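You operate a simulated robot arm through the tools that you are given. There is no shell and no other tool.

You run a simulated robot arm. Do the job below in one go: nothing can be reset, and whatever is moved stays where it is left.

Task
Lock the maple blank in the jig and probe it for damp.
Fine: blue fence up tight, then the red lever to locked; meter back in its holder. Set down upright: moisture meter.

It is judged by the outcome, as a careful person would: the job done as asked, and still so three seconds after it is handed in. It fails if anything else is knocked over, pushed out of place, dropped, spilled or broken.

Robot
A 7-joint arm with a two-finger parallel gripper, fixed in place. Base frame: the origin is on the floor under the middle of its stand, x ahead of it, y to its left, z up. Units: mm, rad, N and s.
It reaches about 1247 mm from its shoulder. Its first joint turns from -2.304 to 2.304 rad. Payload 3.91 kg.
Tool frame: the origin (TCP) lies between the finger pads and is the grasp point; the fingertips stand 30 mm ahead of it; z points along the fingers, y is the line along which they close. Largest opening 110 mm; finger width 20, thickness 10; the body of the gripper, 48 by 112 mm, starts 55 mm behind the TCP.
Orientation is told as [roll, pitch, yaw] about the base's x, y, z axes, in that order, counted from this pose: with the fingers straight down and closing along the base's y, the tool's x points along the base's -x, its y along +y and its z along -z.

Tools
- The arm moves only by the tool send_rows. Its argument "deltas" is one flat list of numbers, 7 for each row, row after row: the turn, a rotation vector about the tool's x, y, z in rad, then the shift along the tool's x, y, z in mm, then the closure, from 0 (fully open) to 1 (shut). In form: [wx, wy, wz, tx, ty, tz, hand, wx, wy, wz, tx, ty, tz, hand, ...]. A call has 1 to 20 rows; each row shifts and turns the commanded pose from where the row before left it, along the tool's axes as they then stand. Rows are played at 5 a second. More than 50 mm and 0.15 rad between two rows, or a gripper value outside its range, and nothing of the call is played. Where a pose cannot be reached the arm comes as near as it can. A force on the tool above 90 N (or 10 N above the force at the start of the call, whichever is more), or a blocked arm, ends the call early, and 0.2 s more pass. Each finger travels about 108 mm/s and halts on what it meets, pressing with about 24 N; the grip force reading is that of the motor and also rises with nothing between the fingers. The clock runs only during rows and for 0.2 s after the last one: add rows that do not move to give the fingers time. The reply holds the time, the measured pose of the TCP, the force on the tool along the base axes, the opening and the grip force, in the units named above and with some noise, with the torque about the TCP (base axes, N m) and any sound that the robot's microphone picked up.
- Cameras (640 x 400 px; columns grow to the right, rows downward): "scene" is fixed at [42.7, 643.8, 1479.9]; the picture's right is [-0.37, -0.93, 0.00], its down [-0.43, 0.17, -0.88] and it looks along [0.82, -0.33, -0.47] (base axes); focal length 318 px, centre (320, 200). "wrist" rides on the gripper at [72, 17, -103] in the tool frame; the picture's right is [-0.23, 0.97, 0.00], its down [-0.76, -0.18, -0.62] and it looks along [-0.61, -0.14, 0.78] (tool axes); focal length 222 px, centre (320, 200). There is no depth. A picture from a camera that has moved, and an enlarged one, comes with that camera's place and axes in the base frame and with its lens. The place of the scene camera against the robot may be out by one fixed shift of up to 25 mm in any direction.
- camera(camera): a new picture of that camera. No time passes.
- enlarge(camera, box): a new picture of the part [left, top, right, bottom] of that camera's present view, enlarged. No time passes.
- finish_job(): hands the job in; it is judged then, once.

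Nothing tells you positions but the pictures and the camera data. Unless the task says otherwise, let go and move clear before handing in.

The tools are called as a command line: name --argument value ..., lists and objects as JSON in quotes. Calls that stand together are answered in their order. send_rows: Moves the arm, as the interface text tells. Its arguments: {"type":"object","properties":{"deltas":{"type":"array"}},"required":["deltas"]} The other tools are called the same way: camera (camera) takes a picture; enlarge (camera, box) takes an enlarged picture of a part of a camera's view; finish_job () hands the job in.

At the start:

```text
time_s: 0.0
eef_pos: [537.5, 263.2, 1304.9]
tool_rot: [0.001, 0.0, 0.0]
wrist_force: [-0.1, 0.2, -0.2]
ft_torque: [0.0, -0.03, -0.01]
finger_gap: 110.0
gripper_force: 0.1
```

scene: 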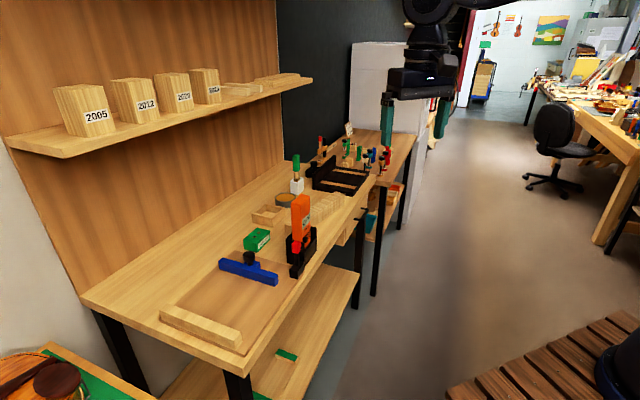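
wrist: 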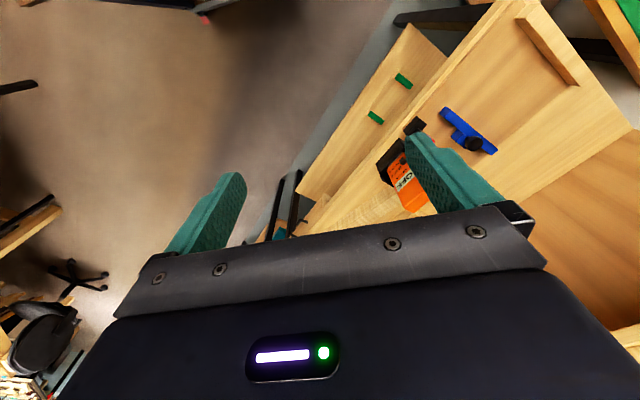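

I see a workbench with a jig at its near-left end (blue fence with a black knob, wooden stop), an orange moisture meter in a black holder, and several other items. I'll look closer before moving anything.

enlarge --camera "scene" --box '[140, 180, 360, 360]'

enlarge --camera "scene" --box '[230, 140, 410, 280]'

enlarge --camera "wrist" --box '[340, 0, 640, 240]'

```text
2.22 times, centred on (250, 270) of scene
camera zoom: at [42.7, 643.8, 1479.9], right [-0.37, -0.93, 0.0], down [-0.43, 0.17, -0.88], along [0.82, -0.33, -0.47], focal length 706 px, centre (476, 44)
```

zoom: 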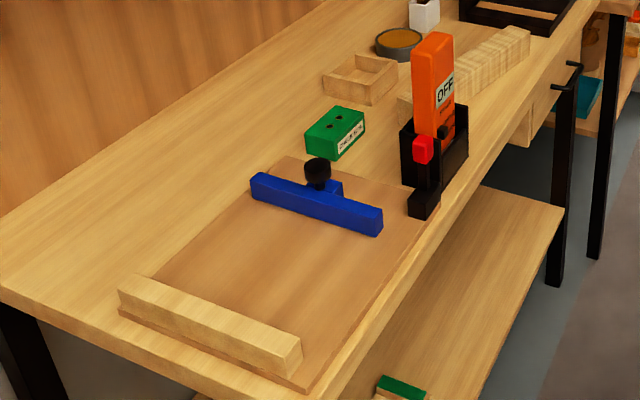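

```text
2.86 times, centred on (320, 210) of scene
camera zoom: at [42.7, 643.8, 1479.9], right [-0.37, -0.93, 0.0], down [-0.43, 0.17, -0.88], along [0.82, -0.33, -0.47], focal length 908 px, centre (320, 171)
```

zoom: 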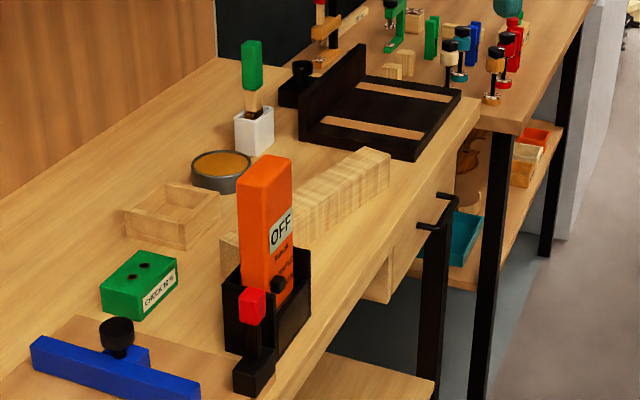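

```text
1.67 times, centred on (490, 120) of wrist
camera zoom: at [465.4, 280.5, 1407.8], right [0.23, 0.97, 0.0], down [0.76, -0.18, 0.62], along [0.61, -0.14, -0.78], focal length 370 px, centre (37, 333)
```

zoom: 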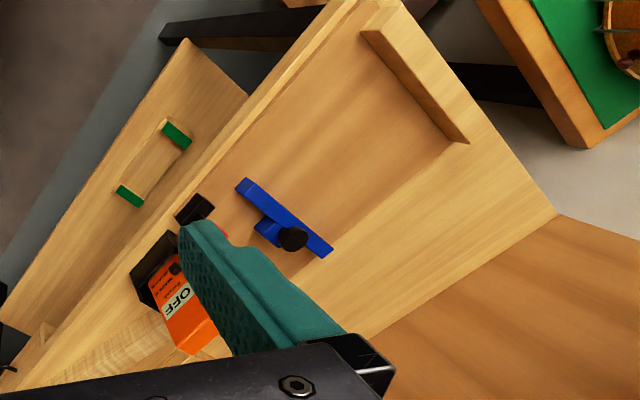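

The bench runs at about 45° to the base axes, with the jig near (700, 640) and the fence knob near (749, 565, 944) from two rays. I'll look closely at the wood pieces, the shelf and the lower shelf to find which is the maple blank.

enlarge --camera "scene" --box '[30, 50, 320, 150]'

enlarge --camera "scene" --box '[280, 170, 360, 220]'

enlarge --camera "scene" --box '[225, 180, 325, 290]'

enlarge --camera "scene" --box '[300, 120, 420, 220]'

enlarge --camera "scene" --box '[220, 300, 360, 400]'

enlarge --camera "wrist" --box '[280, 60, 440, 240]'

```text
2.21 times, centred on (175, 100) of scene
camera zoom: at [42.7, 643.8, 1479.9], right [-0.37, -0.93, 0.0], down [-0.43, 0.17, -0.88], along [0.82, -0.33, -0.47], focal length 702 px, centre (640, 421)
```

zoom: 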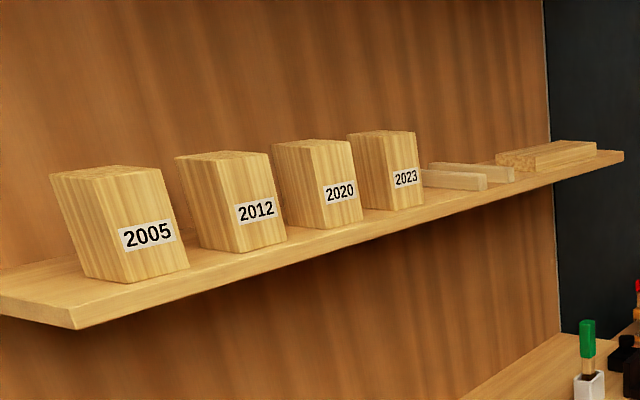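

```text
8.00 times, centred on (320, 195) of scene
camera zoom: at [42.7, 643.8, 1479.9], right [-0.37, -0.93, 0.0], down [-0.43, 0.17, -0.88], along [0.82, -0.33, -0.47], focal length 2543 px, centre (320, 240)
```

zoom: 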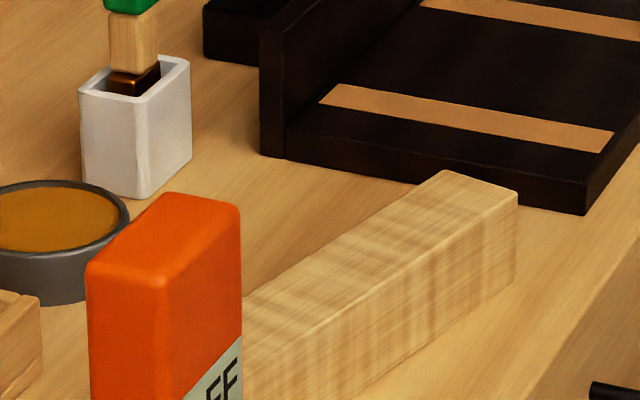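

```text
3.64 times, centred on (275, 235) of scene
camera zoom: at [42.7, 643.8, 1479.9], right [-0.37, -0.93, 0.0], down [-0.43, 0.17, -0.88], along [0.82, -0.33, -0.47], focal length 1156 px, centre (484, 73)
```

zoom: 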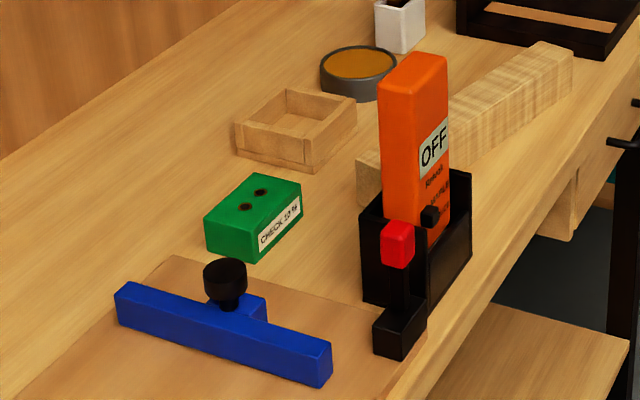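

```text
4.00 times, centred on (360, 170) of scene
camera zoom: at [42.7, 643.8, 1479.9], right [-0.37, -0.93, 0.0], down [-0.43, 0.17, -0.88], along [0.82, -0.33, -0.47], focal length 1271 px, centre (160, 320)
```

zoom: 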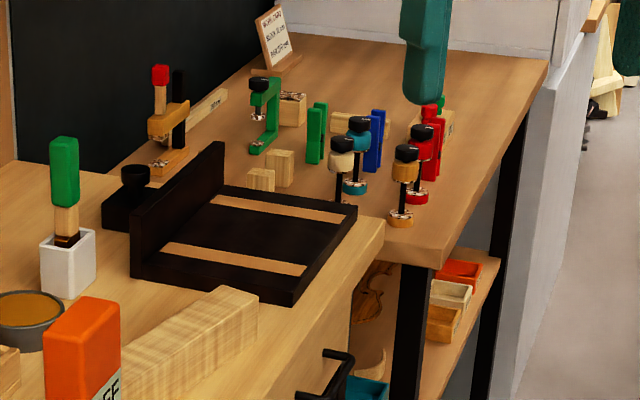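

```text
4.00 times, centred on (290, 350) of scene
camera zoom: at [42.7, 643.8, 1479.9], right [-0.37, -0.93, 0.0], down [-0.43, 0.17, -0.88], along [0.82, -0.33, -0.47], focal length 1271 px, centre (440, -400)
```

zoom: 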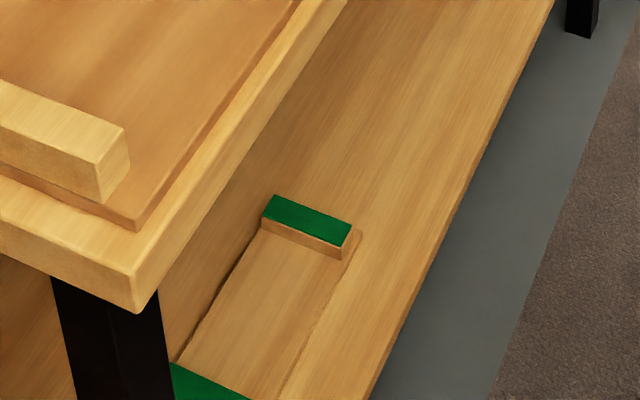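

```text
2.22 times, centred on (360, 150) of wrist
camera zoom: at [465.4, 280.5, 1407.8], right [0.23, 0.97, 0.0], down [0.76, -0.18, 0.62], along [0.61, -0.14, -0.78], focal length 494 px, centre (231, 311)
```

zoom: 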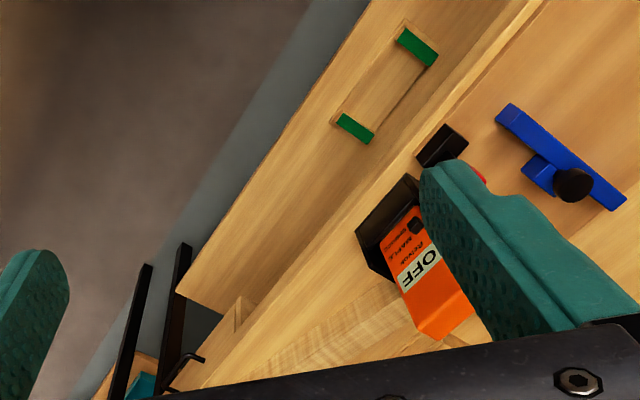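

enlarge --camera "scene" --box '[335, 115, 385, 145]'

enlarge --camera "wrist" --box '[360, 110, 450, 220]'

enlarge --camera "scene" --box '[280, 185, 330, 285]'

enlarge --camera "scene" --box '[230, 220, 280, 260]'

```text
12.80 times, centred on (360, 130) of scene
camera zoom: at [42.7, 643.8, 1479.9], right [-0.37, -0.93, 0.0], down [-0.43, 0.17, -0.88], along [0.82, -0.33, -0.47], focal length 4069 px, centre (-192, 1096)
```

zoom: 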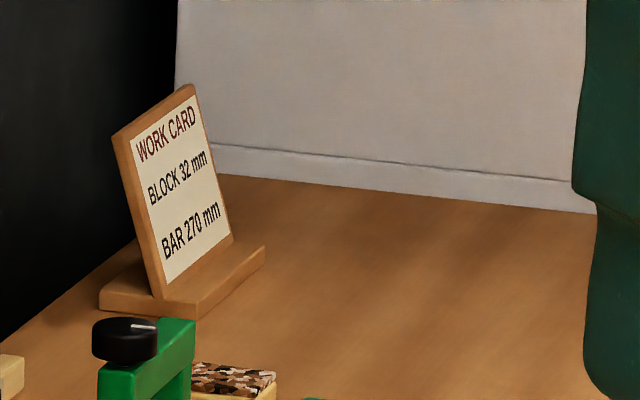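

```text
3.64 times, centred on (405, 165) of wrist
camera zoom: at [465.4, 280.5, 1407.8], right [0.23, 0.97, 0.0], down [0.76, -0.18, 0.62], along [0.61, -0.14, -0.78], focal length 808 px, centre (11, 327)
```

zoom: 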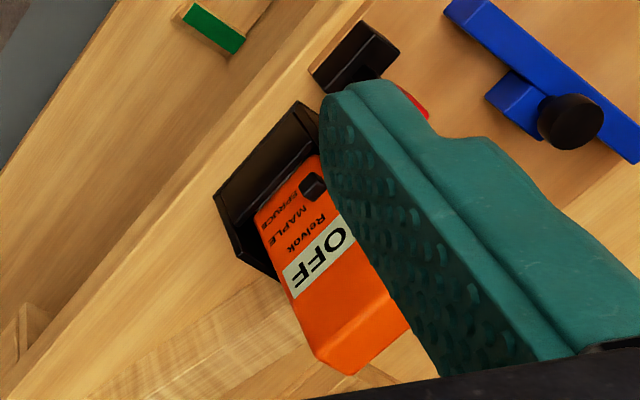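

```text
4.00 times, centred on (305, 235) of scene
camera zoom: at [42.7, 643.8, 1479.9], right [-0.37, -0.93, 0.0], down [-0.43, 0.17, -0.88], along [0.82, -0.33, -0.47], focal length 1271 px, centre (380, 60)
```

zoom: 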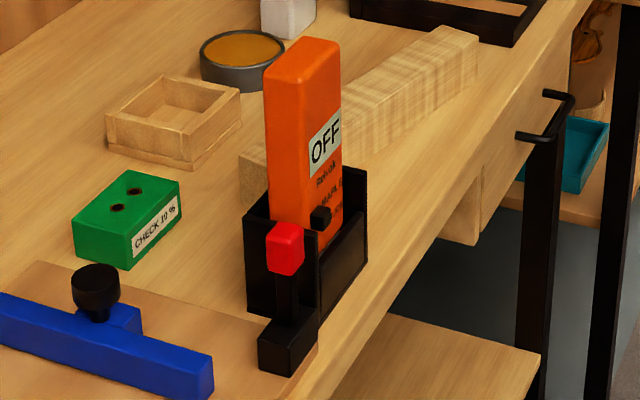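

```text
10.00 times, centred on (255, 240) of scene
camera zoom: at [42.7, 643.8, 1479.9], right [-0.37, -0.93, 0.0], down [-0.43, 0.17, -0.88], along [0.82, -0.33, -0.47], focal length 3179 px, centre (970, -200)
```

zoom: 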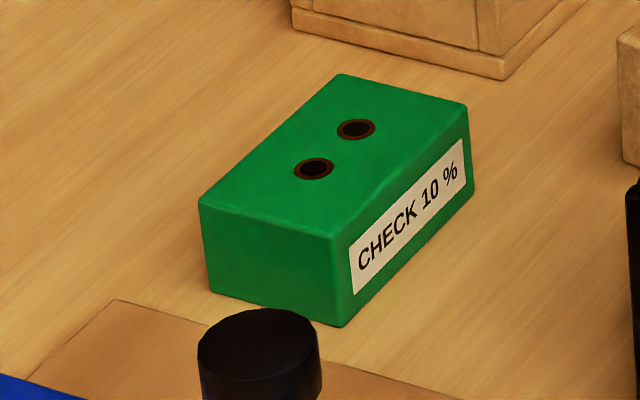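

The figured (flamed) light block behind the meter looks like the maple blank; the meter reads OFF and has a MAPLE/SPRUCE selector. I'll turn the wrist to line up with the bench and get a better view.

send_rows --deltas '[0, 0, -0.131, 0, 0, 0, 0, 0, 0, -0.131, 0, 0, 0, 0, 0, 0, -0.131, 0, 0, 0, 0, 0, 0, -0.131, 0, 0, 0, 0, 0, 0, -0.131, 0, 0, 0, 0, 0, 0, -0.13, 0, 0, 0, 0, 0, 0, 0, 0, 0, 0, 0]'

camera --camera "wrist"

camera --camera "scene"

```text
time_s: 1.6
eef_pos: [538.1, 263.0, 1304.0]
tool_rot: [0.001, -0.001, 0.788]
wrist_force: [-0.7, -0.6, -0.7]
ft_torque: [0.01, 0.01, -0.03]
finger_gap: 110.0
gripper_force: 0.1
```

```text
taken
camera wrist: at [474.9, 224.1, 1408.1], right [-0.53, 0.85, 0.0], down [0.66, 0.41, 0.62], along [0.53, 0.33, -0.78], focal length 222 px, centre (320, 200)
```

wrist: 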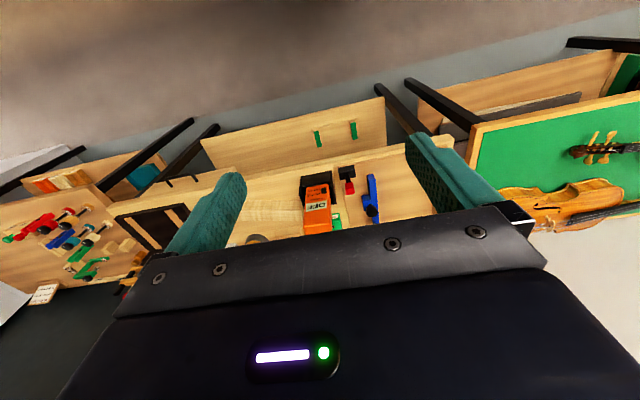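

```text
taken
```

scene: 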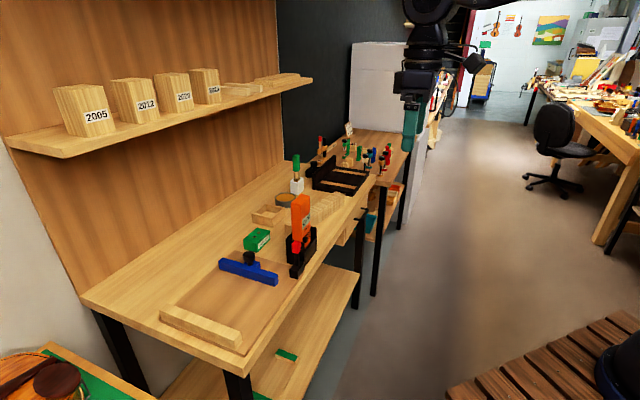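

The wrist camera sees the bench below. I'll move in front of the meter at a safe height to read its face and see the blank and jig.

send_rows --deltas '[0, 0, 0, -24, -15, 26, 0, 0, 0, 0, -24, -15, 26, 0, 0, 0, 0, -24, -15, 26, 0, 0, 0, 0, -24, -15, 26, 0, 0, 0, 0, -24, -15, 26, 0, 0, 0, 0, -23, -15, 25, 0, 0, 0, 0, 0, 0, 0, 0]'

camera --camera "wrist"

```text
time_s: 3.2
eef_pos: [702.2, 301.3, 1151.3]
tool_rot: [0.0, 0.001, 0.786]
wrist_force: [0.4, 0.4, 0.3]
ft_torque: [0.0, -0.03, 0.01]
finger_gap: 109.8
gripper_force: 0.1
```

```text
taken
camera wrist: at [639.7, 261.9, 1254.1], right [-0.53, 0.85, 0.0], down [0.66, 0.41, 0.62], along [0.53, 0.33, -0.78], focal length 222 px, centre (320, 200)
```

wrist: 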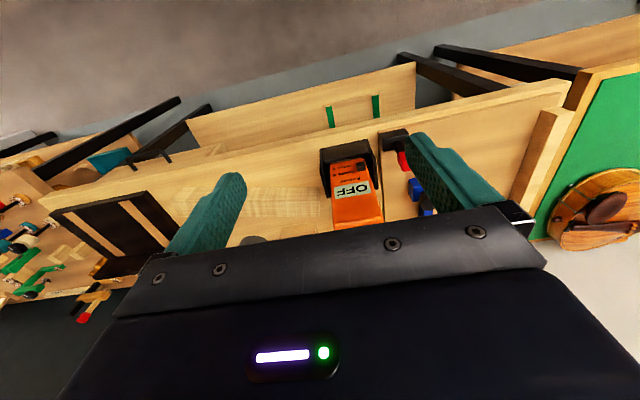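

enlarge --camera "wrist" --box '[300, 120, 440, 240]'

enlarge --camera "wrist" --box '[315, 130, 385, 180]'

enlarge --camera "wrist" --box '[320, 165, 390, 235]'

enlarge --camera "wrist" --box '[40, 130, 320, 260]'

```text
3.33 times, centred on (370, 180) of wrist
camera zoom: at [639.7, 261.9, 1254.1], right [-0.53, 0.85, 0.0], down [0.66, 0.41, 0.62], along [0.53, 0.33, -0.78], focal length 740 px, centre (153, 267)
```

zoom: 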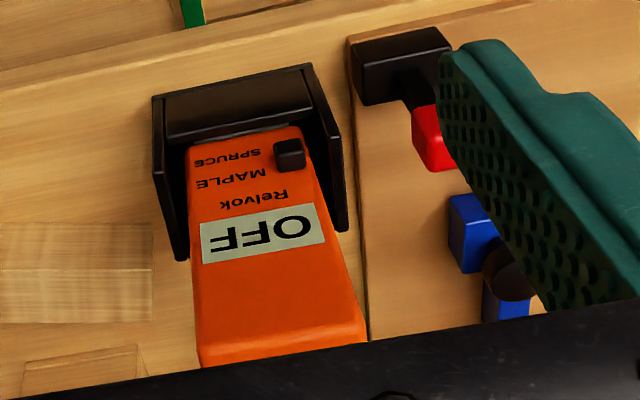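

```text
8.00 times, centred on (350, 155) of wrist
camera zoom: at [639.7, 261.9, 1254.1], right [-0.53, 0.85, 0.0], down [0.66, 0.41, 0.62], along [0.53, 0.33, -0.78], focal length 1777 px, centre (80, 560)
```

zoom: 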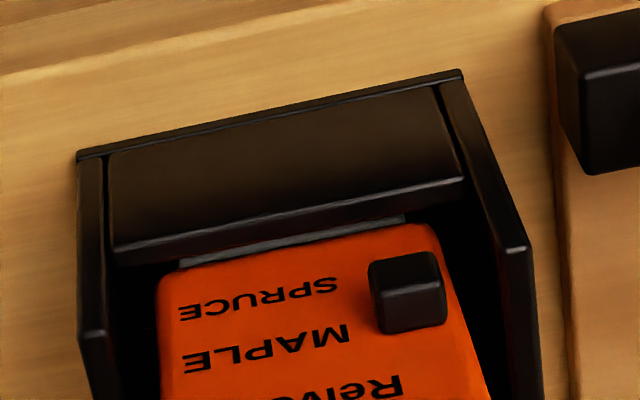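

```text
5.71 times, centred on (355, 200) of wrist
camera zoom: at [639.7, 261.9, 1254.1], right [-0.53, 0.85, 0.0], down [0.66, 0.41, 0.62], along [0.53, 0.33, -0.78], focal length 1269 px, centre (120, 200)
```

zoom: 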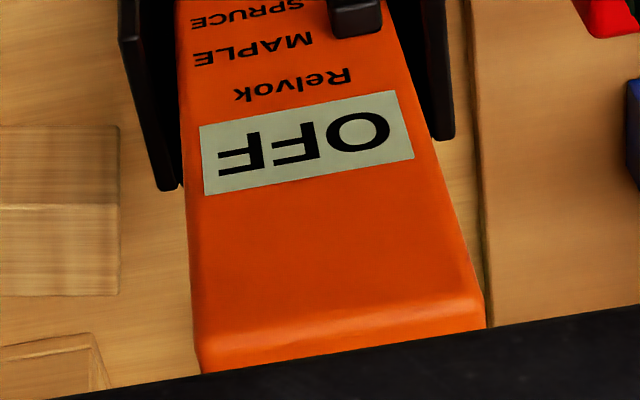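

```text
2.29 times, centred on (180, 195) of wrist
camera zoom: at [639.7, 261.9, 1254.1], right [-0.53, 0.85, 0.0], down [0.66, 0.41, 0.62], along [0.53, 0.33, -0.78], focal length 508 px, centre (640, 211)
```

zoom: 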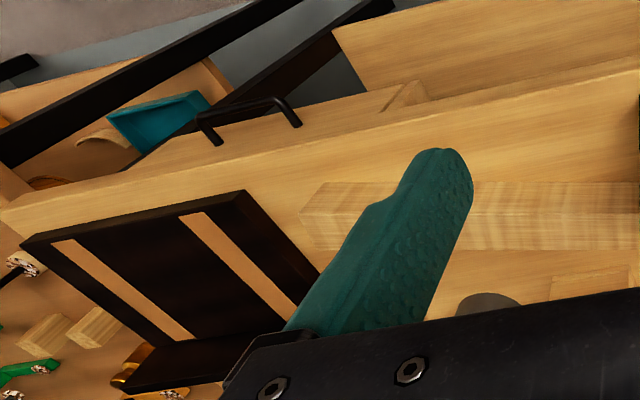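

The meter's front faces the bench front, with a black slider beside the MAPLE/SPRUCE labels. I want to be sure which position it is in.

enlarge --camera "scene" --box '[286, 215, 318, 255]'

enlarge --camera "wrist" --box '[325, 140, 365, 170]'

enlarge --camera "wrist" --box '[365, 115, 445, 225]'

```text
10.00 times, centred on (302, 235) of scene
camera zoom: at [42.7, 643.8, 1479.9], right [-0.37, -0.93, 0.0], down [-0.43, 0.17, -0.88], along [0.82, -0.33, -0.47], focal length 3179 px, centre (500, -150)
```

zoom: 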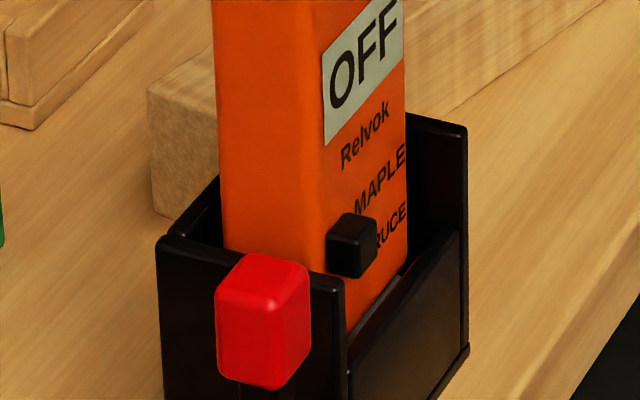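

```text
13.33 times, centred on (345, 155) of wrist
camera zoom: at [639.7, 261.9, 1254.1], right [-0.53, 0.85, 0.0], down [0.66, 0.41, 0.62], along [0.53, 0.33, -0.78], focal length 2962 px, centre (-13, 800)
```

zoom: 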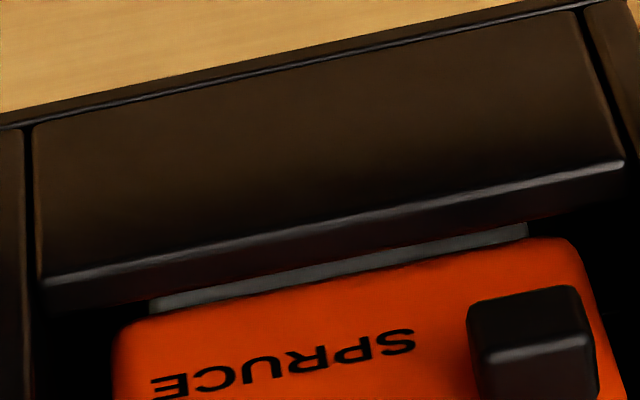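

```text
3.64 times, centred on (405, 170) of wrist
camera zoom: at [639.7, 261.9, 1254.1], right [-0.53, 0.85, 0.0], down [0.66, 0.41, 0.62], along [0.53, 0.33, -0.78], focal length 808 px, centre (11, 309)
```

zoom: 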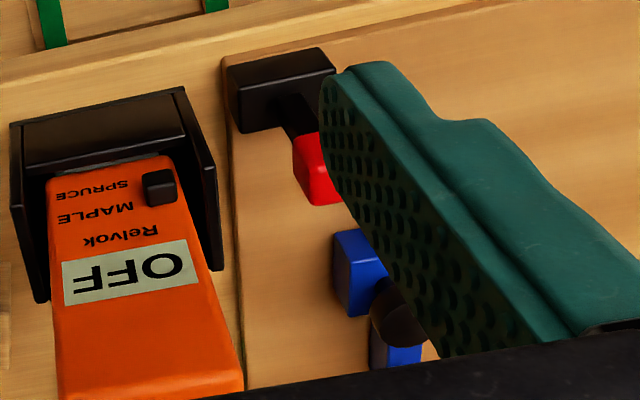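

The evidence suggests the slider already sits by MAPLE, but I want a straight-on look. I'll tilt the wrist so the camera looks nearly horizontally at the meter, staying about 100 mm in front of it.

send_rows --deltas '[0, -0.15, 0, 0, 0, 0, 0, 0, -0.15, 0, 0, 0, 0, 0, 0, -0.15, 0, 0, 0, 0, 0, 0, -0.15, 0, 0, 0, 0, 0, 0, 0, 0, 25, 10, 29, 0, 0, 0, 0, 25, 10, 29, 0, 0, 0, 0, 25, 10, 29, 0, 0, 0, 0, 24, 10, 28, 0, 0, 0, 0, 0, 0, 0, 0]'

camera --camera "wrist"

enlarge --camera "wrist" --box '[250, 120, 410, 230]'

```text
time_s: 5.2
eef_pos: [664.9, 318.7, 999.3]
tool_rot: [-0.001, -0.599, 0.785]
wrist_force: [0.4, 0.5, 0.5]
ft_torque: [0.03, -0.01, 0.01]
finger_gap: 110.0
gripper_force: 0.0
```

```text
taken
camera wrist: at [569.8, 246.0, 1044.0], right [-0.56, 0.82, 0.13], down [0.32, 0.07, 0.94], along [0.77, 0.57, -0.3], focal length 222 px, centre (320, 200)
```

wrist: 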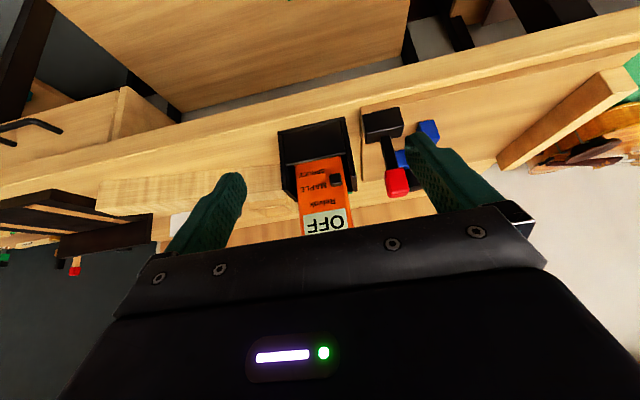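

```text
3.64 times, centred on (330, 175) of wrist
camera zoom: at [569.8, 246.0, 1044.0], right [-0.56, 0.82, 0.13], down [0.32, 0.07, 0.94], along [0.77, 0.57, -0.3], focal length 808 px, centre (284, 291)
```

zoom: 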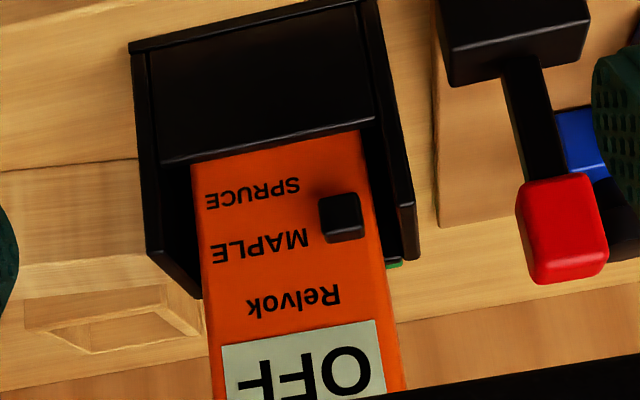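

Straight on, the slider's centre sits clearly on the MAPLE side of the two labels, so the meter is already set for maple. Next I'll look at the red lever and blue fence.

send_rows --deltas '[0, 0, 0, 0, 40, 0, 0, 0, 0, 0, 0, 40, 0, 0, 0, 0, 0, 0, 40, 0, 0, 0, 0, 0, 0, 0, 0, 0]'

camera --camera "wrist"

enlarge --camera "wrist" --box '[240, 60, 420, 230]'

```text
time_s: 6.2
eef_pos: [577.8, 401.5, 999.5]
tool_rot: [-0.001, -0.601, 0.784]
wrist_force: [-0.1, -1.0, -0.6]
ft_torque: [0.01, 0.0, 0.0]
finger_gap: 109.8
gripper_force: 0.0
```

```text
taken
camera wrist: at [483.4, 330.2, 1043.2], right [-0.56, 0.82, 0.13], down [0.32, 0.07, 0.94], along [0.77, 0.57, -0.3], focal length 222 px, centre (320, 200)
```

wrist: 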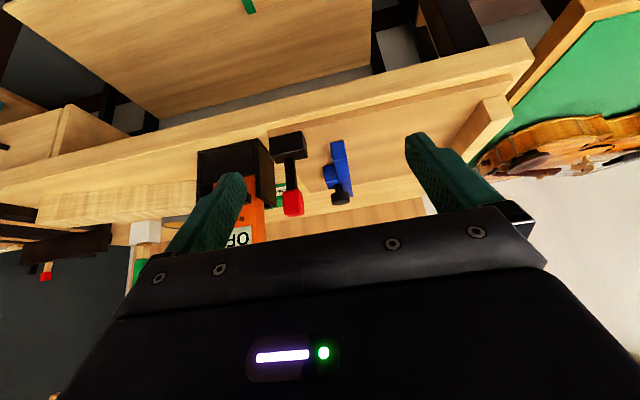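

```text
2.35 times, centred on (330, 145) of wrist
camera zoom: at [483.4, 330.2, 1043.2], right [-0.56, 0.82, 0.13], down [0.32, 0.07, 0.94], along [0.77, 0.57, -0.3], focal length 523 px, centre (296, 329)
```

zoom: 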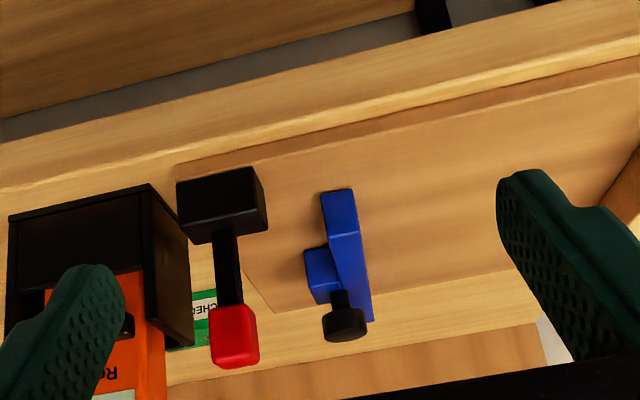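

enlarge --camera "wrist" --box '[260, 120, 320, 225]'

enlarge --camera "scene" --box '[280, 235, 312, 285]'

enlarge --camera "scene" --box '[215, 245, 285, 290]'

enlarge --camera "wrist" --box '[310, 130, 370, 215]'

```text
3.81 times, centred on (290, 172) of wrist
camera zoom: at [483.4, 330.2, 1043.2], right [-0.56, 0.82, 0.13], down [0.32, 0.07, 0.94], along [0.77, 0.57, -0.3], focal length 846 px, centre (434, 305)
```

zoom: 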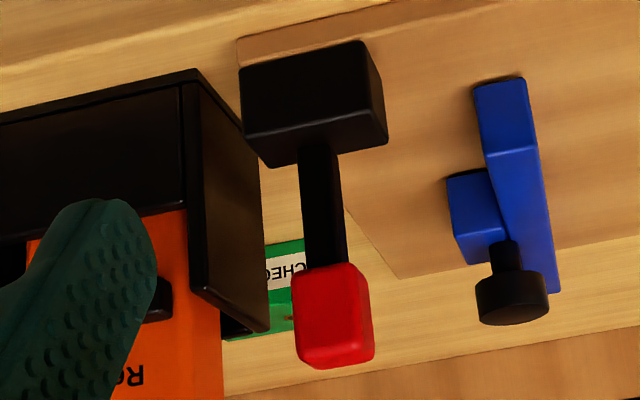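

```text
8.00 times, centred on (296, 260) of scene
camera zoom: at [42.7, 643.8, 1479.9], right [-0.37, -0.93, 0.0], down [-0.43, 0.17, -0.88], along [0.82, -0.33, -0.47], focal length 2543 px, centre (512, -280)
```

zoom: 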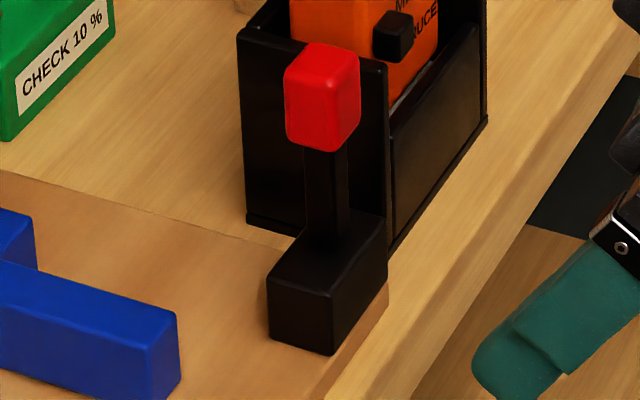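

```text
8.89 times, centred on (250, 268) of scene
camera zoom: at [42.7, 643.8, 1479.9], right [-0.37, -0.93, 0.0], down [-0.43, 0.17, -0.88], along [0.82, -0.33, -0.47], focal length 2825 px, centre (942, -400)
```

zoom: 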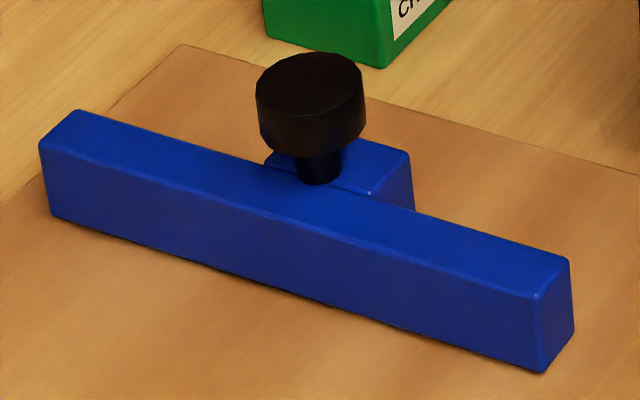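

```text
4.71 times, centred on (340, 172) of wrist
camera zoom: at [483.4, 330.2, 1043.2], right [-0.56, 0.82, 0.13], down [0.32, 0.07, 0.94], along [0.77, 0.57, -0.3], focal length 1045 px, centre (226, 329)
```

zoom: 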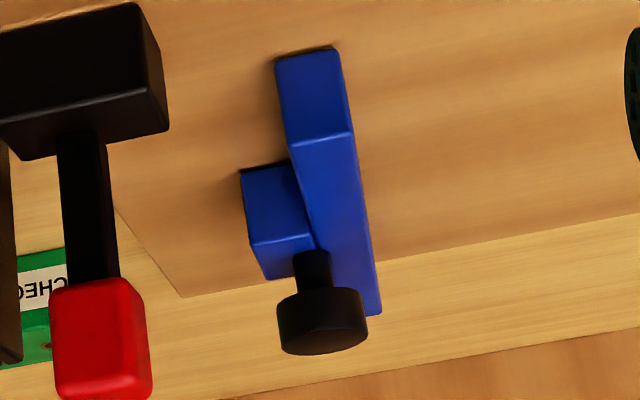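

I have the lever tip at about u=174, v=812, z=967 (bench axes, u along the bench, v towards the wall). Now I'll go up and over the jig for a straight-down view to get dimensions.

send_rows --deltas '[0, 0, 0, -21, 0, -31, 0, 0, 0, 0, -21, 0, -31, 0, 0, 0, 0, -21, 0, -31, 0, 0, 0, 0, -22, 0, -31, 0, 0, 0.15, 0, 0, 0, 0, 0, 0, 0.15, 0, 0, 0, 0, 0, 0, 0.15, 0, 0, 0, 0, 0, 0, 0.15, 0, 0, 0, 0, 0, 0, 0, 0, -37.6, 17, 0, 0, 0, 0, 0, -37.6, 17, 0, 0, 0, 0, 0, -37.6, 17, 0, 0, 0, 0, 0, -37.6, 17, 0, 0, 0, 0, 0, -37.6, 17, 0, 0, 0, 0, 0, 0, 0, 0, 0]'

camera --camera "wrist"

camera --camera "scene"

```text
time_s: 9.2
eef_pos: [649.8, 594.5, 1149.9]
tool_rot: [0.0, 0.0, 0.786]
wrist_force: [0.1, 0.9, -0.9]
ft_torque: [0.02, 0.02, 0.02]
finger_gap: 109.9
gripper_force: 0.0
```

```text
taken
camera wrist: at [586.7, 556.0, 1252.5], right [-0.53, 0.85, 0.0], down [0.66, 0.41, 0.62], along [0.53, 0.33, -0.78], focal length 222 px, centre (320, 200)
```

wrist: 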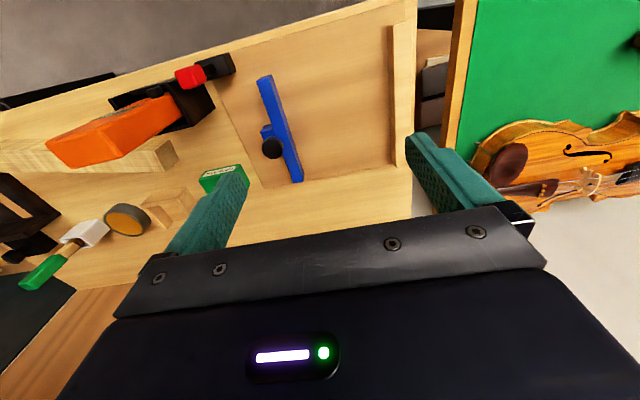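

```text
taken
```

scene: 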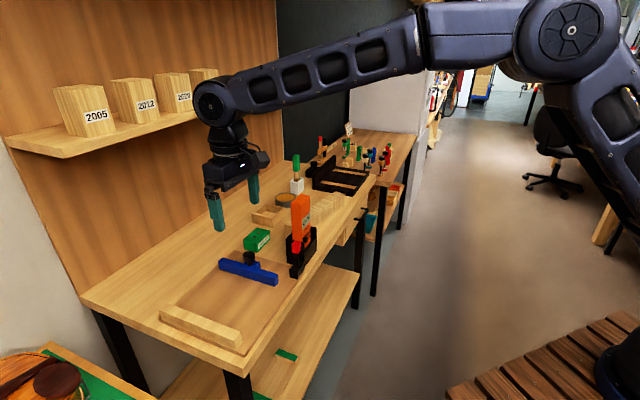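

enlarge --camera "wrist" --box '[200, 0, 440, 200]'

enlarge --camera "wrist" --box '[0, 40, 260, 260]'

enlarge --camera "wrist" --box '[100, 40, 250, 140]'

```text
2.00 times, centred on (320, 100) of wrist
camera zoom: at [586.7, 556.0, 1252.5], right [-0.53, 0.85, 0.0], down [0.66, 0.41, 0.62], along [0.53, 0.33, -0.78], focal length 444 px, centre (320, 400)
```

zoom: 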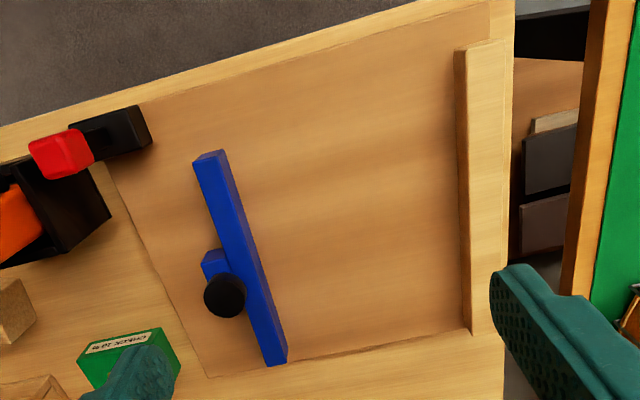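

```text
1.82 times, centred on (130, 150) of wrist
camera zoom: at [586.7, 556.0, 1252.5], right [-0.53, 0.85, 0.0], down [0.66, 0.41, 0.62], along [0.53, 0.33, -0.78], focal length 404 px, centre (666, 291)
```

zoom: 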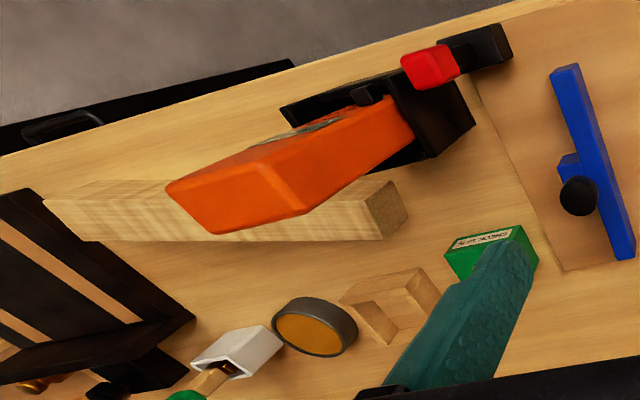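

```text
4.00 times, centred on (175, 90) of wrist
camera zoom: at [586.7, 556.0, 1252.5], right [-0.53, 0.85, 0.0], down [0.66, 0.41, 0.62], along [0.53, 0.33, -0.78], focal length 888 px, centre (900, 640)
```

zoom: 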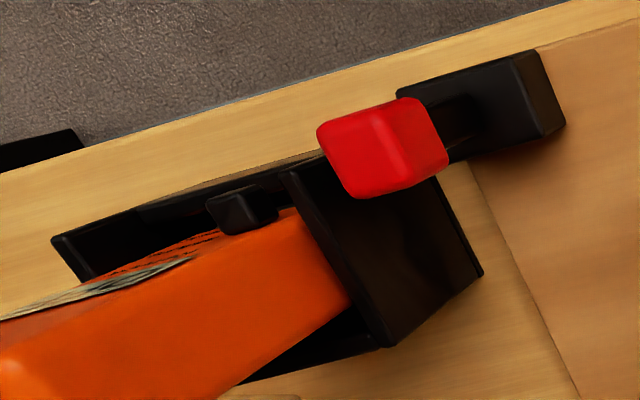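

Fence bar: about 20 mm wide, v≈847–1013, inner face near u≈98; stop inner face near u≈-58. Now I'll move over the maple blank, staying above the meter top, to measure it.

send_rows --deltas '[0, 0, 0, 0, 0, -40, 0, 0, 0, 0, 0, -45, 0, 0, 0, 0, 0, 0, -45, 0, 0, 0, 0, 0, 0, -45, 0, 0, 0, 0, 0, 0, -45, 0, 0, 0, 0, 0, 0, -45, 0, 0, 0, 0, 0, 0, -45, 0, 0, 0, 0, 0, 0, -45, 0, 0, 0, 0, 0, 0, -45, 0, 0, 0, 0, 0, 0, -48, 0, 0, 0, 0, 0, 0, 0, 0, 0]'

camera --camera "wrist"

enlarge --camera "wrist" --box '[190, 40, 450, 220]'

camera --camera "scene"

```text
time_s: 11.6
eef_pos: [938.8, 308.3, 1188.3]
tool_rot: [0.001, 0.001, 0.785]
wrist_force: [-0.2, -0.5, 0.5]
ft_torque: [-0.01, -0.04, -0.03]
finger_gap: 110.3
gripper_force: 0.1
```

```text
taken
camera wrist: at [876.8, 269.0, 1292.2], right [-0.53, 0.85, 0.0], down [0.66, 0.41, 0.62], along [0.53, 0.33, -0.78], focal length 222 px, centre (320, 200)
```

wrist: 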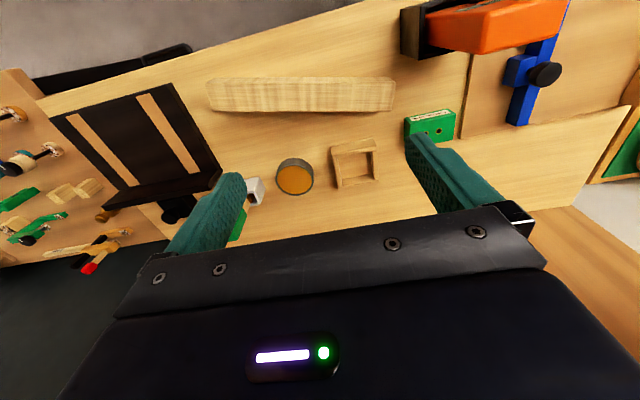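

```text
2.22 times, centred on (320, 130) of wrist
camera zoom: at [876.8, 269.0, 1292.2], right [-0.53, 0.85, 0.0], down [0.66, 0.41, 0.62], along [0.53, 0.33, -0.78], focal length 494 px, centre (320, 356)
```

zoom: 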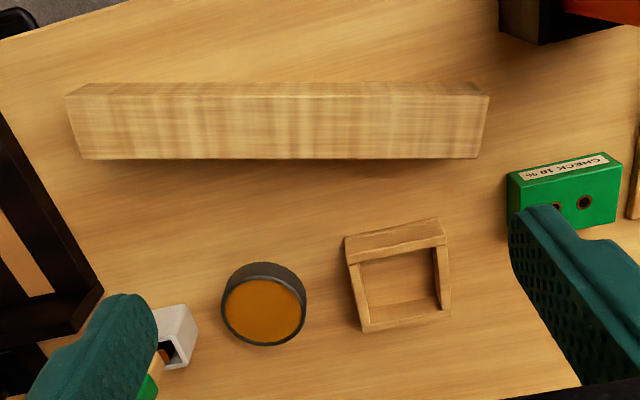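

```text
taken
```

scene: 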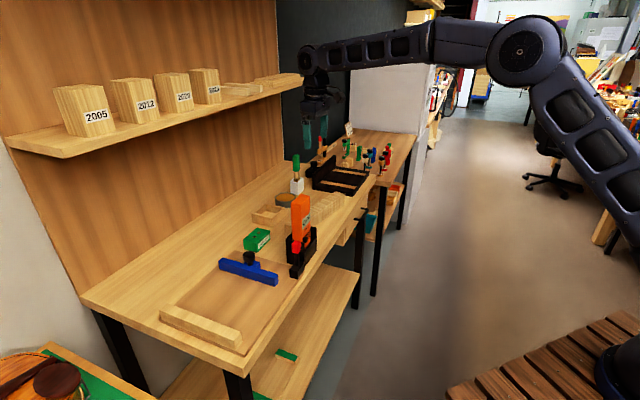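

enlarge --camera "wrist" --box '[200, 65, 260, 125]'

enlarge --camera "wrist" --box '[350, 65, 410, 125]'

enlarge --camera "wrist" --box '[395, 0, 575, 140]'

```text
6.67 times, centred on (230, 95) of wrist
camera zoom: at [876.8, 269.0, 1292.2], right [-0.53, 0.85, 0.0], down [0.66, 0.41, 0.62], along [0.53, 0.33, -0.78], focal length 1481 px, centre (920, 900)
```

zoom: 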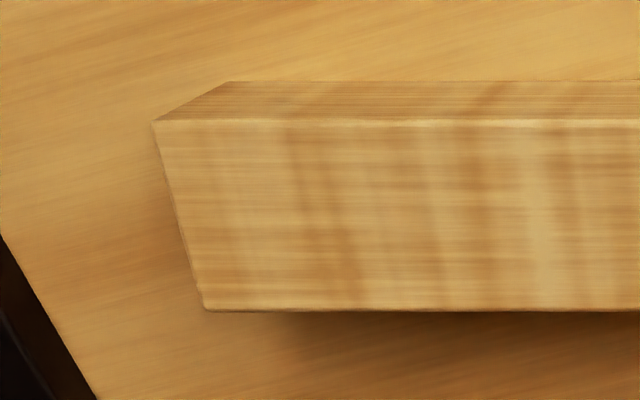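

```text
6.67 times, centred on (380, 95) of wrist
camera zoom: at [876.8, 269.0, 1292.2], right [-0.53, 0.85, 0.0], down [0.66, 0.41, 0.62], along [0.53, 0.33, -0.78], focal length 1481 px, centre (-80, 900)
```

zoom: 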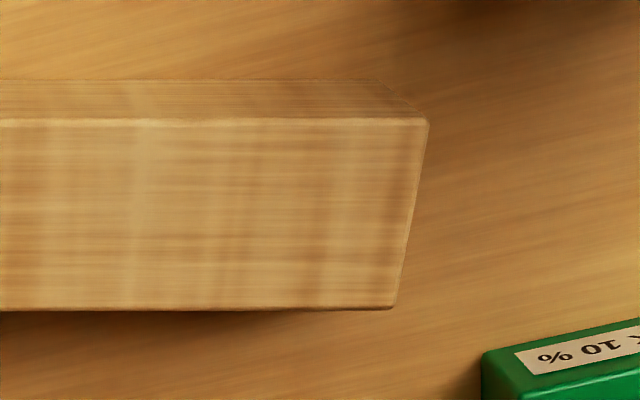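

```text
2.86 times, centred on (485, 70) of wrist
camera zoom: at [876.8, 269.0, 1292.2], right [-0.53, 0.85, 0.0], down [0.66, 0.41, 0.62], along [0.53, 0.33, -0.78], focal length 635 px, centre (-151, 571)
```

zoom: 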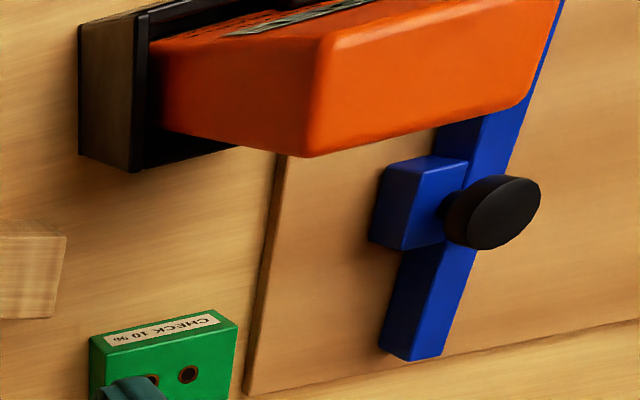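

The blank is about 280–290 mm long, ~41 wide, ~50 tall, its centre near u=479, v=893, turned about 13° from the bench line. I'll turn the wrist to close across its width and check the view before descending.

send_rows --deltas '[0, 0, -0.1339, -4, -11, 0, 0, 0, 0, -0.1339, 0, -11, 0, 0, 0, 0, -0.1339, 0, -11, 0, 0, 0, 0, -0.1339, 0, 0, 0, 0, 0, 0, -0.1339, 0, 0, 0, 0, 0, 0, -0.1339, 0, 0, 0, 0, 0, 0, -0.1339, 0, 0, 0, 0, 0, 0, -0.1339, 0, 0, 0, 0, 0, 0, -0.1339, 0, 0, 0, 0, 0, 0, -0.1339, 0, 0, 0, 0, 0, 0, 0, 0, 0, 0, 0]'

camera --camera "wrist"

camera --camera "scene"

```text
time_s: 14.0
eef_pos: [967.9, 290.5, 1189.3]
tool_rot: [0.001, -0.001, 2.126]
wrist_force: [0.5, -0.9, 0.4]
ft_torque: [-0.03, -0.05, 0.01]
finger_gap: 110.2
gripper_force: 0.2
```

```text
taken
camera wrist: at [991.5, 219.2, 1292.3], right [-0.95, -0.32, 0.0], down [-0.25, 0.74, 0.62], along [-0.2, 0.59, -0.78], focal length 222 px, centre (320, 200)
```

wrist: 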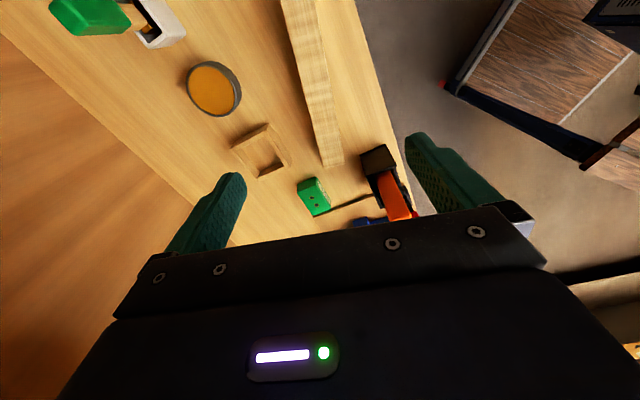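

```text
taken
```

scene: 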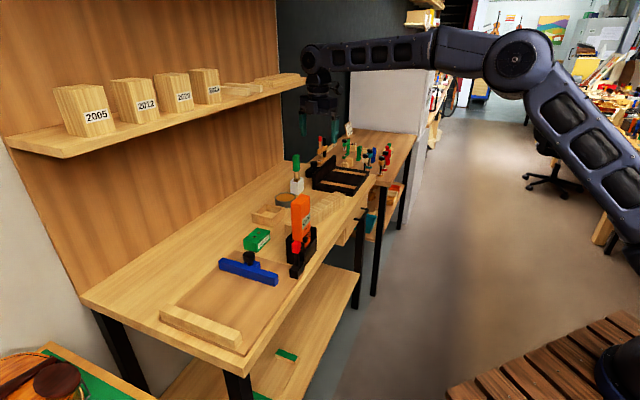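

enlarge --camera "wrist" --box '[250, 0, 430, 180]'

enlarge --camera "wrist" --box '[300, 130, 360, 180]'

```text
2.22 times, centred on (340, 90) of wrist
camera zoom: at [991.5, 219.2, 1292.3], right [-0.95, -0.32, 0.0], down [-0.25, 0.74, 0.62], along [-0.2, 0.59, -0.78], focal length 494 px, centre (276, 444)
```

zoom: 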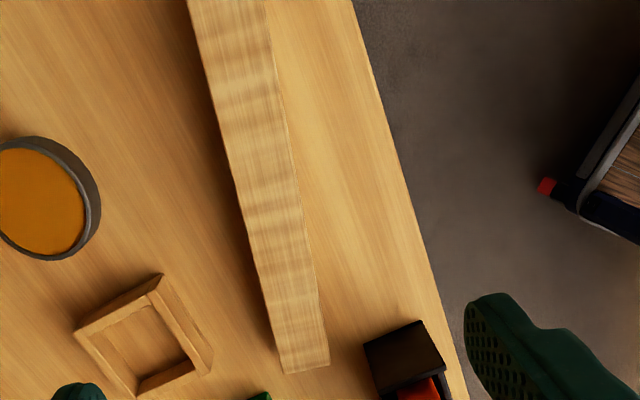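

```text
8.00 times, centred on (330, 155) of wrist
camera zoom: at [991.5, 219.2, 1292.3], right [-0.95, -0.32, 0.0], down [-0.25, 0.74, 0.62], along [-0.2, 0.59, -0.78], focal length 1777 px, centre (240, 560)
```

zoom: 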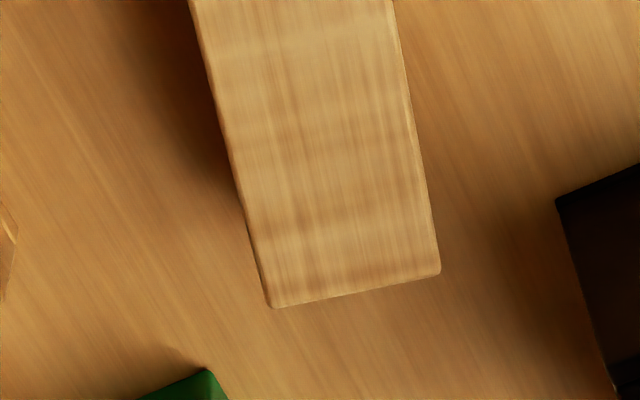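

Stereo gives the blank top at z≈913, table ≈862, blank centre u≈480, v≈895. I'll shift 6 mm and descend most of the way, then check alignment.

send_rows --deltas '[0, 0, 0, 0, -5.9, 0, 0, 0, 0, 0, 0, 0, 45, 0, 0, 0, 0, 0, 0, 45, 0, 0, 0, 0, 0, 0, 45, 0, 0, 0, 0, 0, 0, 45, 0, 0, 0, 0, 0, 0, 45, 0, 0, 0, 0, 0, 0, 0, 0]'

camera --camera "wrist"

camera --camera "scene"

```text
time_s: 15.6
eef_pos: [971.9, 290.0, 962.0]
tool_rot: [-0.001, 0.001, 2.124]
wrist_force: [0.2, -0.3, 0.9]
ft_torque: [-0.01, 0.01, -0.02]
finger_gap: 110.1
gripper_force: 0.1
```

```text
taken
camera wrist: at [996.2, 219.6, 1065.2], right [-0.95, -0.32, 0.0], down [-0.25, 0.74, 0.62], along [-0.2, 0.59, -0.78], focal length 222 px, centre (320, 200)
```

wrist: 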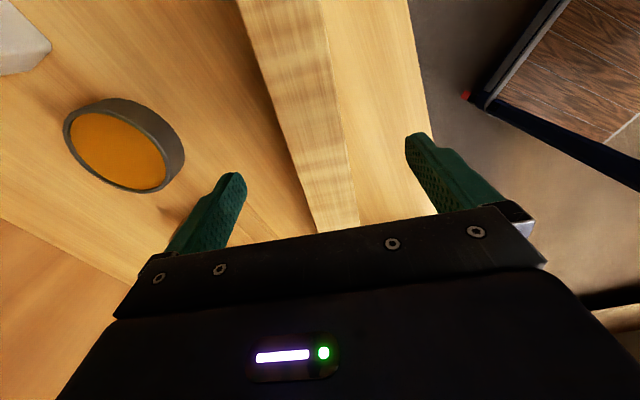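

```text
taken
```

scene: 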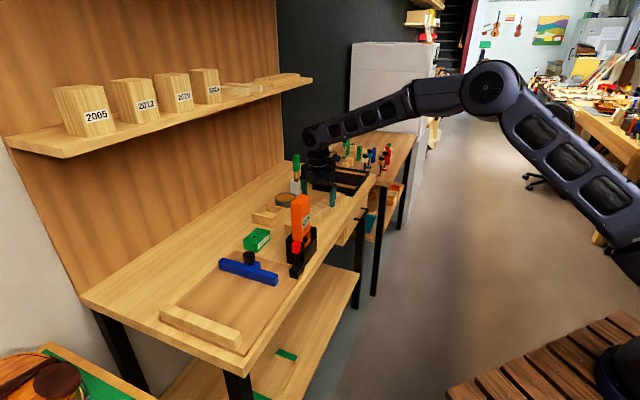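

The blank is centred between the fingers. I'll go down to grasp height and close.

send_rows --deltas '[0, 0, 0, 0, 0, 30, 0, 0, 0, 0, 0, 0, 28, 0, 0, 0, 0, 0, 0, 0, 0]'

camera --camera "wrist"

```text
time_s: 16.4
eef_pos: [971.2, 292.5, 906.3]
tool_rot: [0.0, -0.001, 2.125]
wrist_force: [1.2, 0.3, 0.8]
ft_torque: [0.01, 0.0, 0.06]
finger_gap: 110.0
gripper_force: 0.1
```

```text
taken
camera wrist: at [995.5, 221.4, 1008.3], right [-0.95, -0.32, 0.0], down [-0.25, 0.74, 0.62], along [-0.2, 0.59, -0.78], focal length 222 px, centre (320, 200)
```

wrist: 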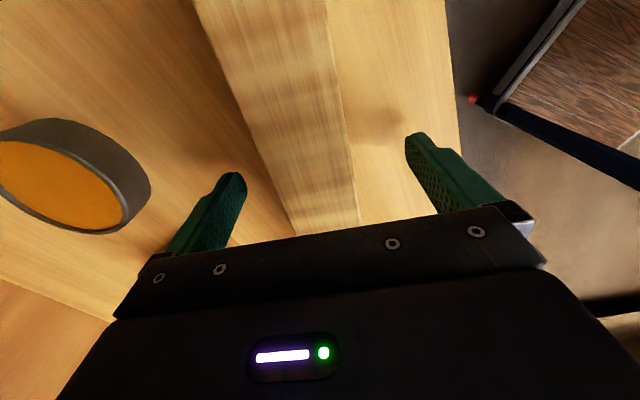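

send_rows --deltas '[0, 0, 0, 0, 0, 0, 0.4, 0, 0, 0, 0, 0, 0, 0.8, 0, 0, 0, 0, 0, 0, 0.8, 0, 0, 0, 0, 0, 0, 0.8]'

camera --camera "wrist"

```text
time_s: 17.4
eef_pos: [972.2, 290.7, 904.5]
tool_rot: [-0.001, 0.001, 2.123]
wrist_force: [0.0, -0.7, 0.4]
ft_torque: [0.01, -0.02, 0.23]
finger_gap: 43.7
gripper_force: 24.3
```

```text
taken
camera wrist: at [995.5, 221.4, 1008.7], right [-0.95, -0.32, 0.0], down [-0.25, 0.74, 0.62], along [-0.2, 0.59, -0.78], focal length 222 px, centre (320, 200)
```

wrist: 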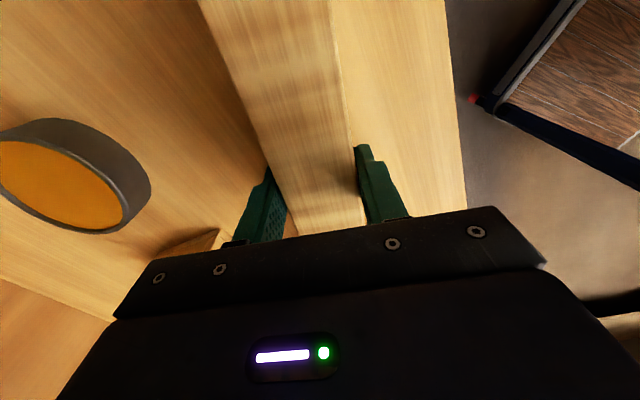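

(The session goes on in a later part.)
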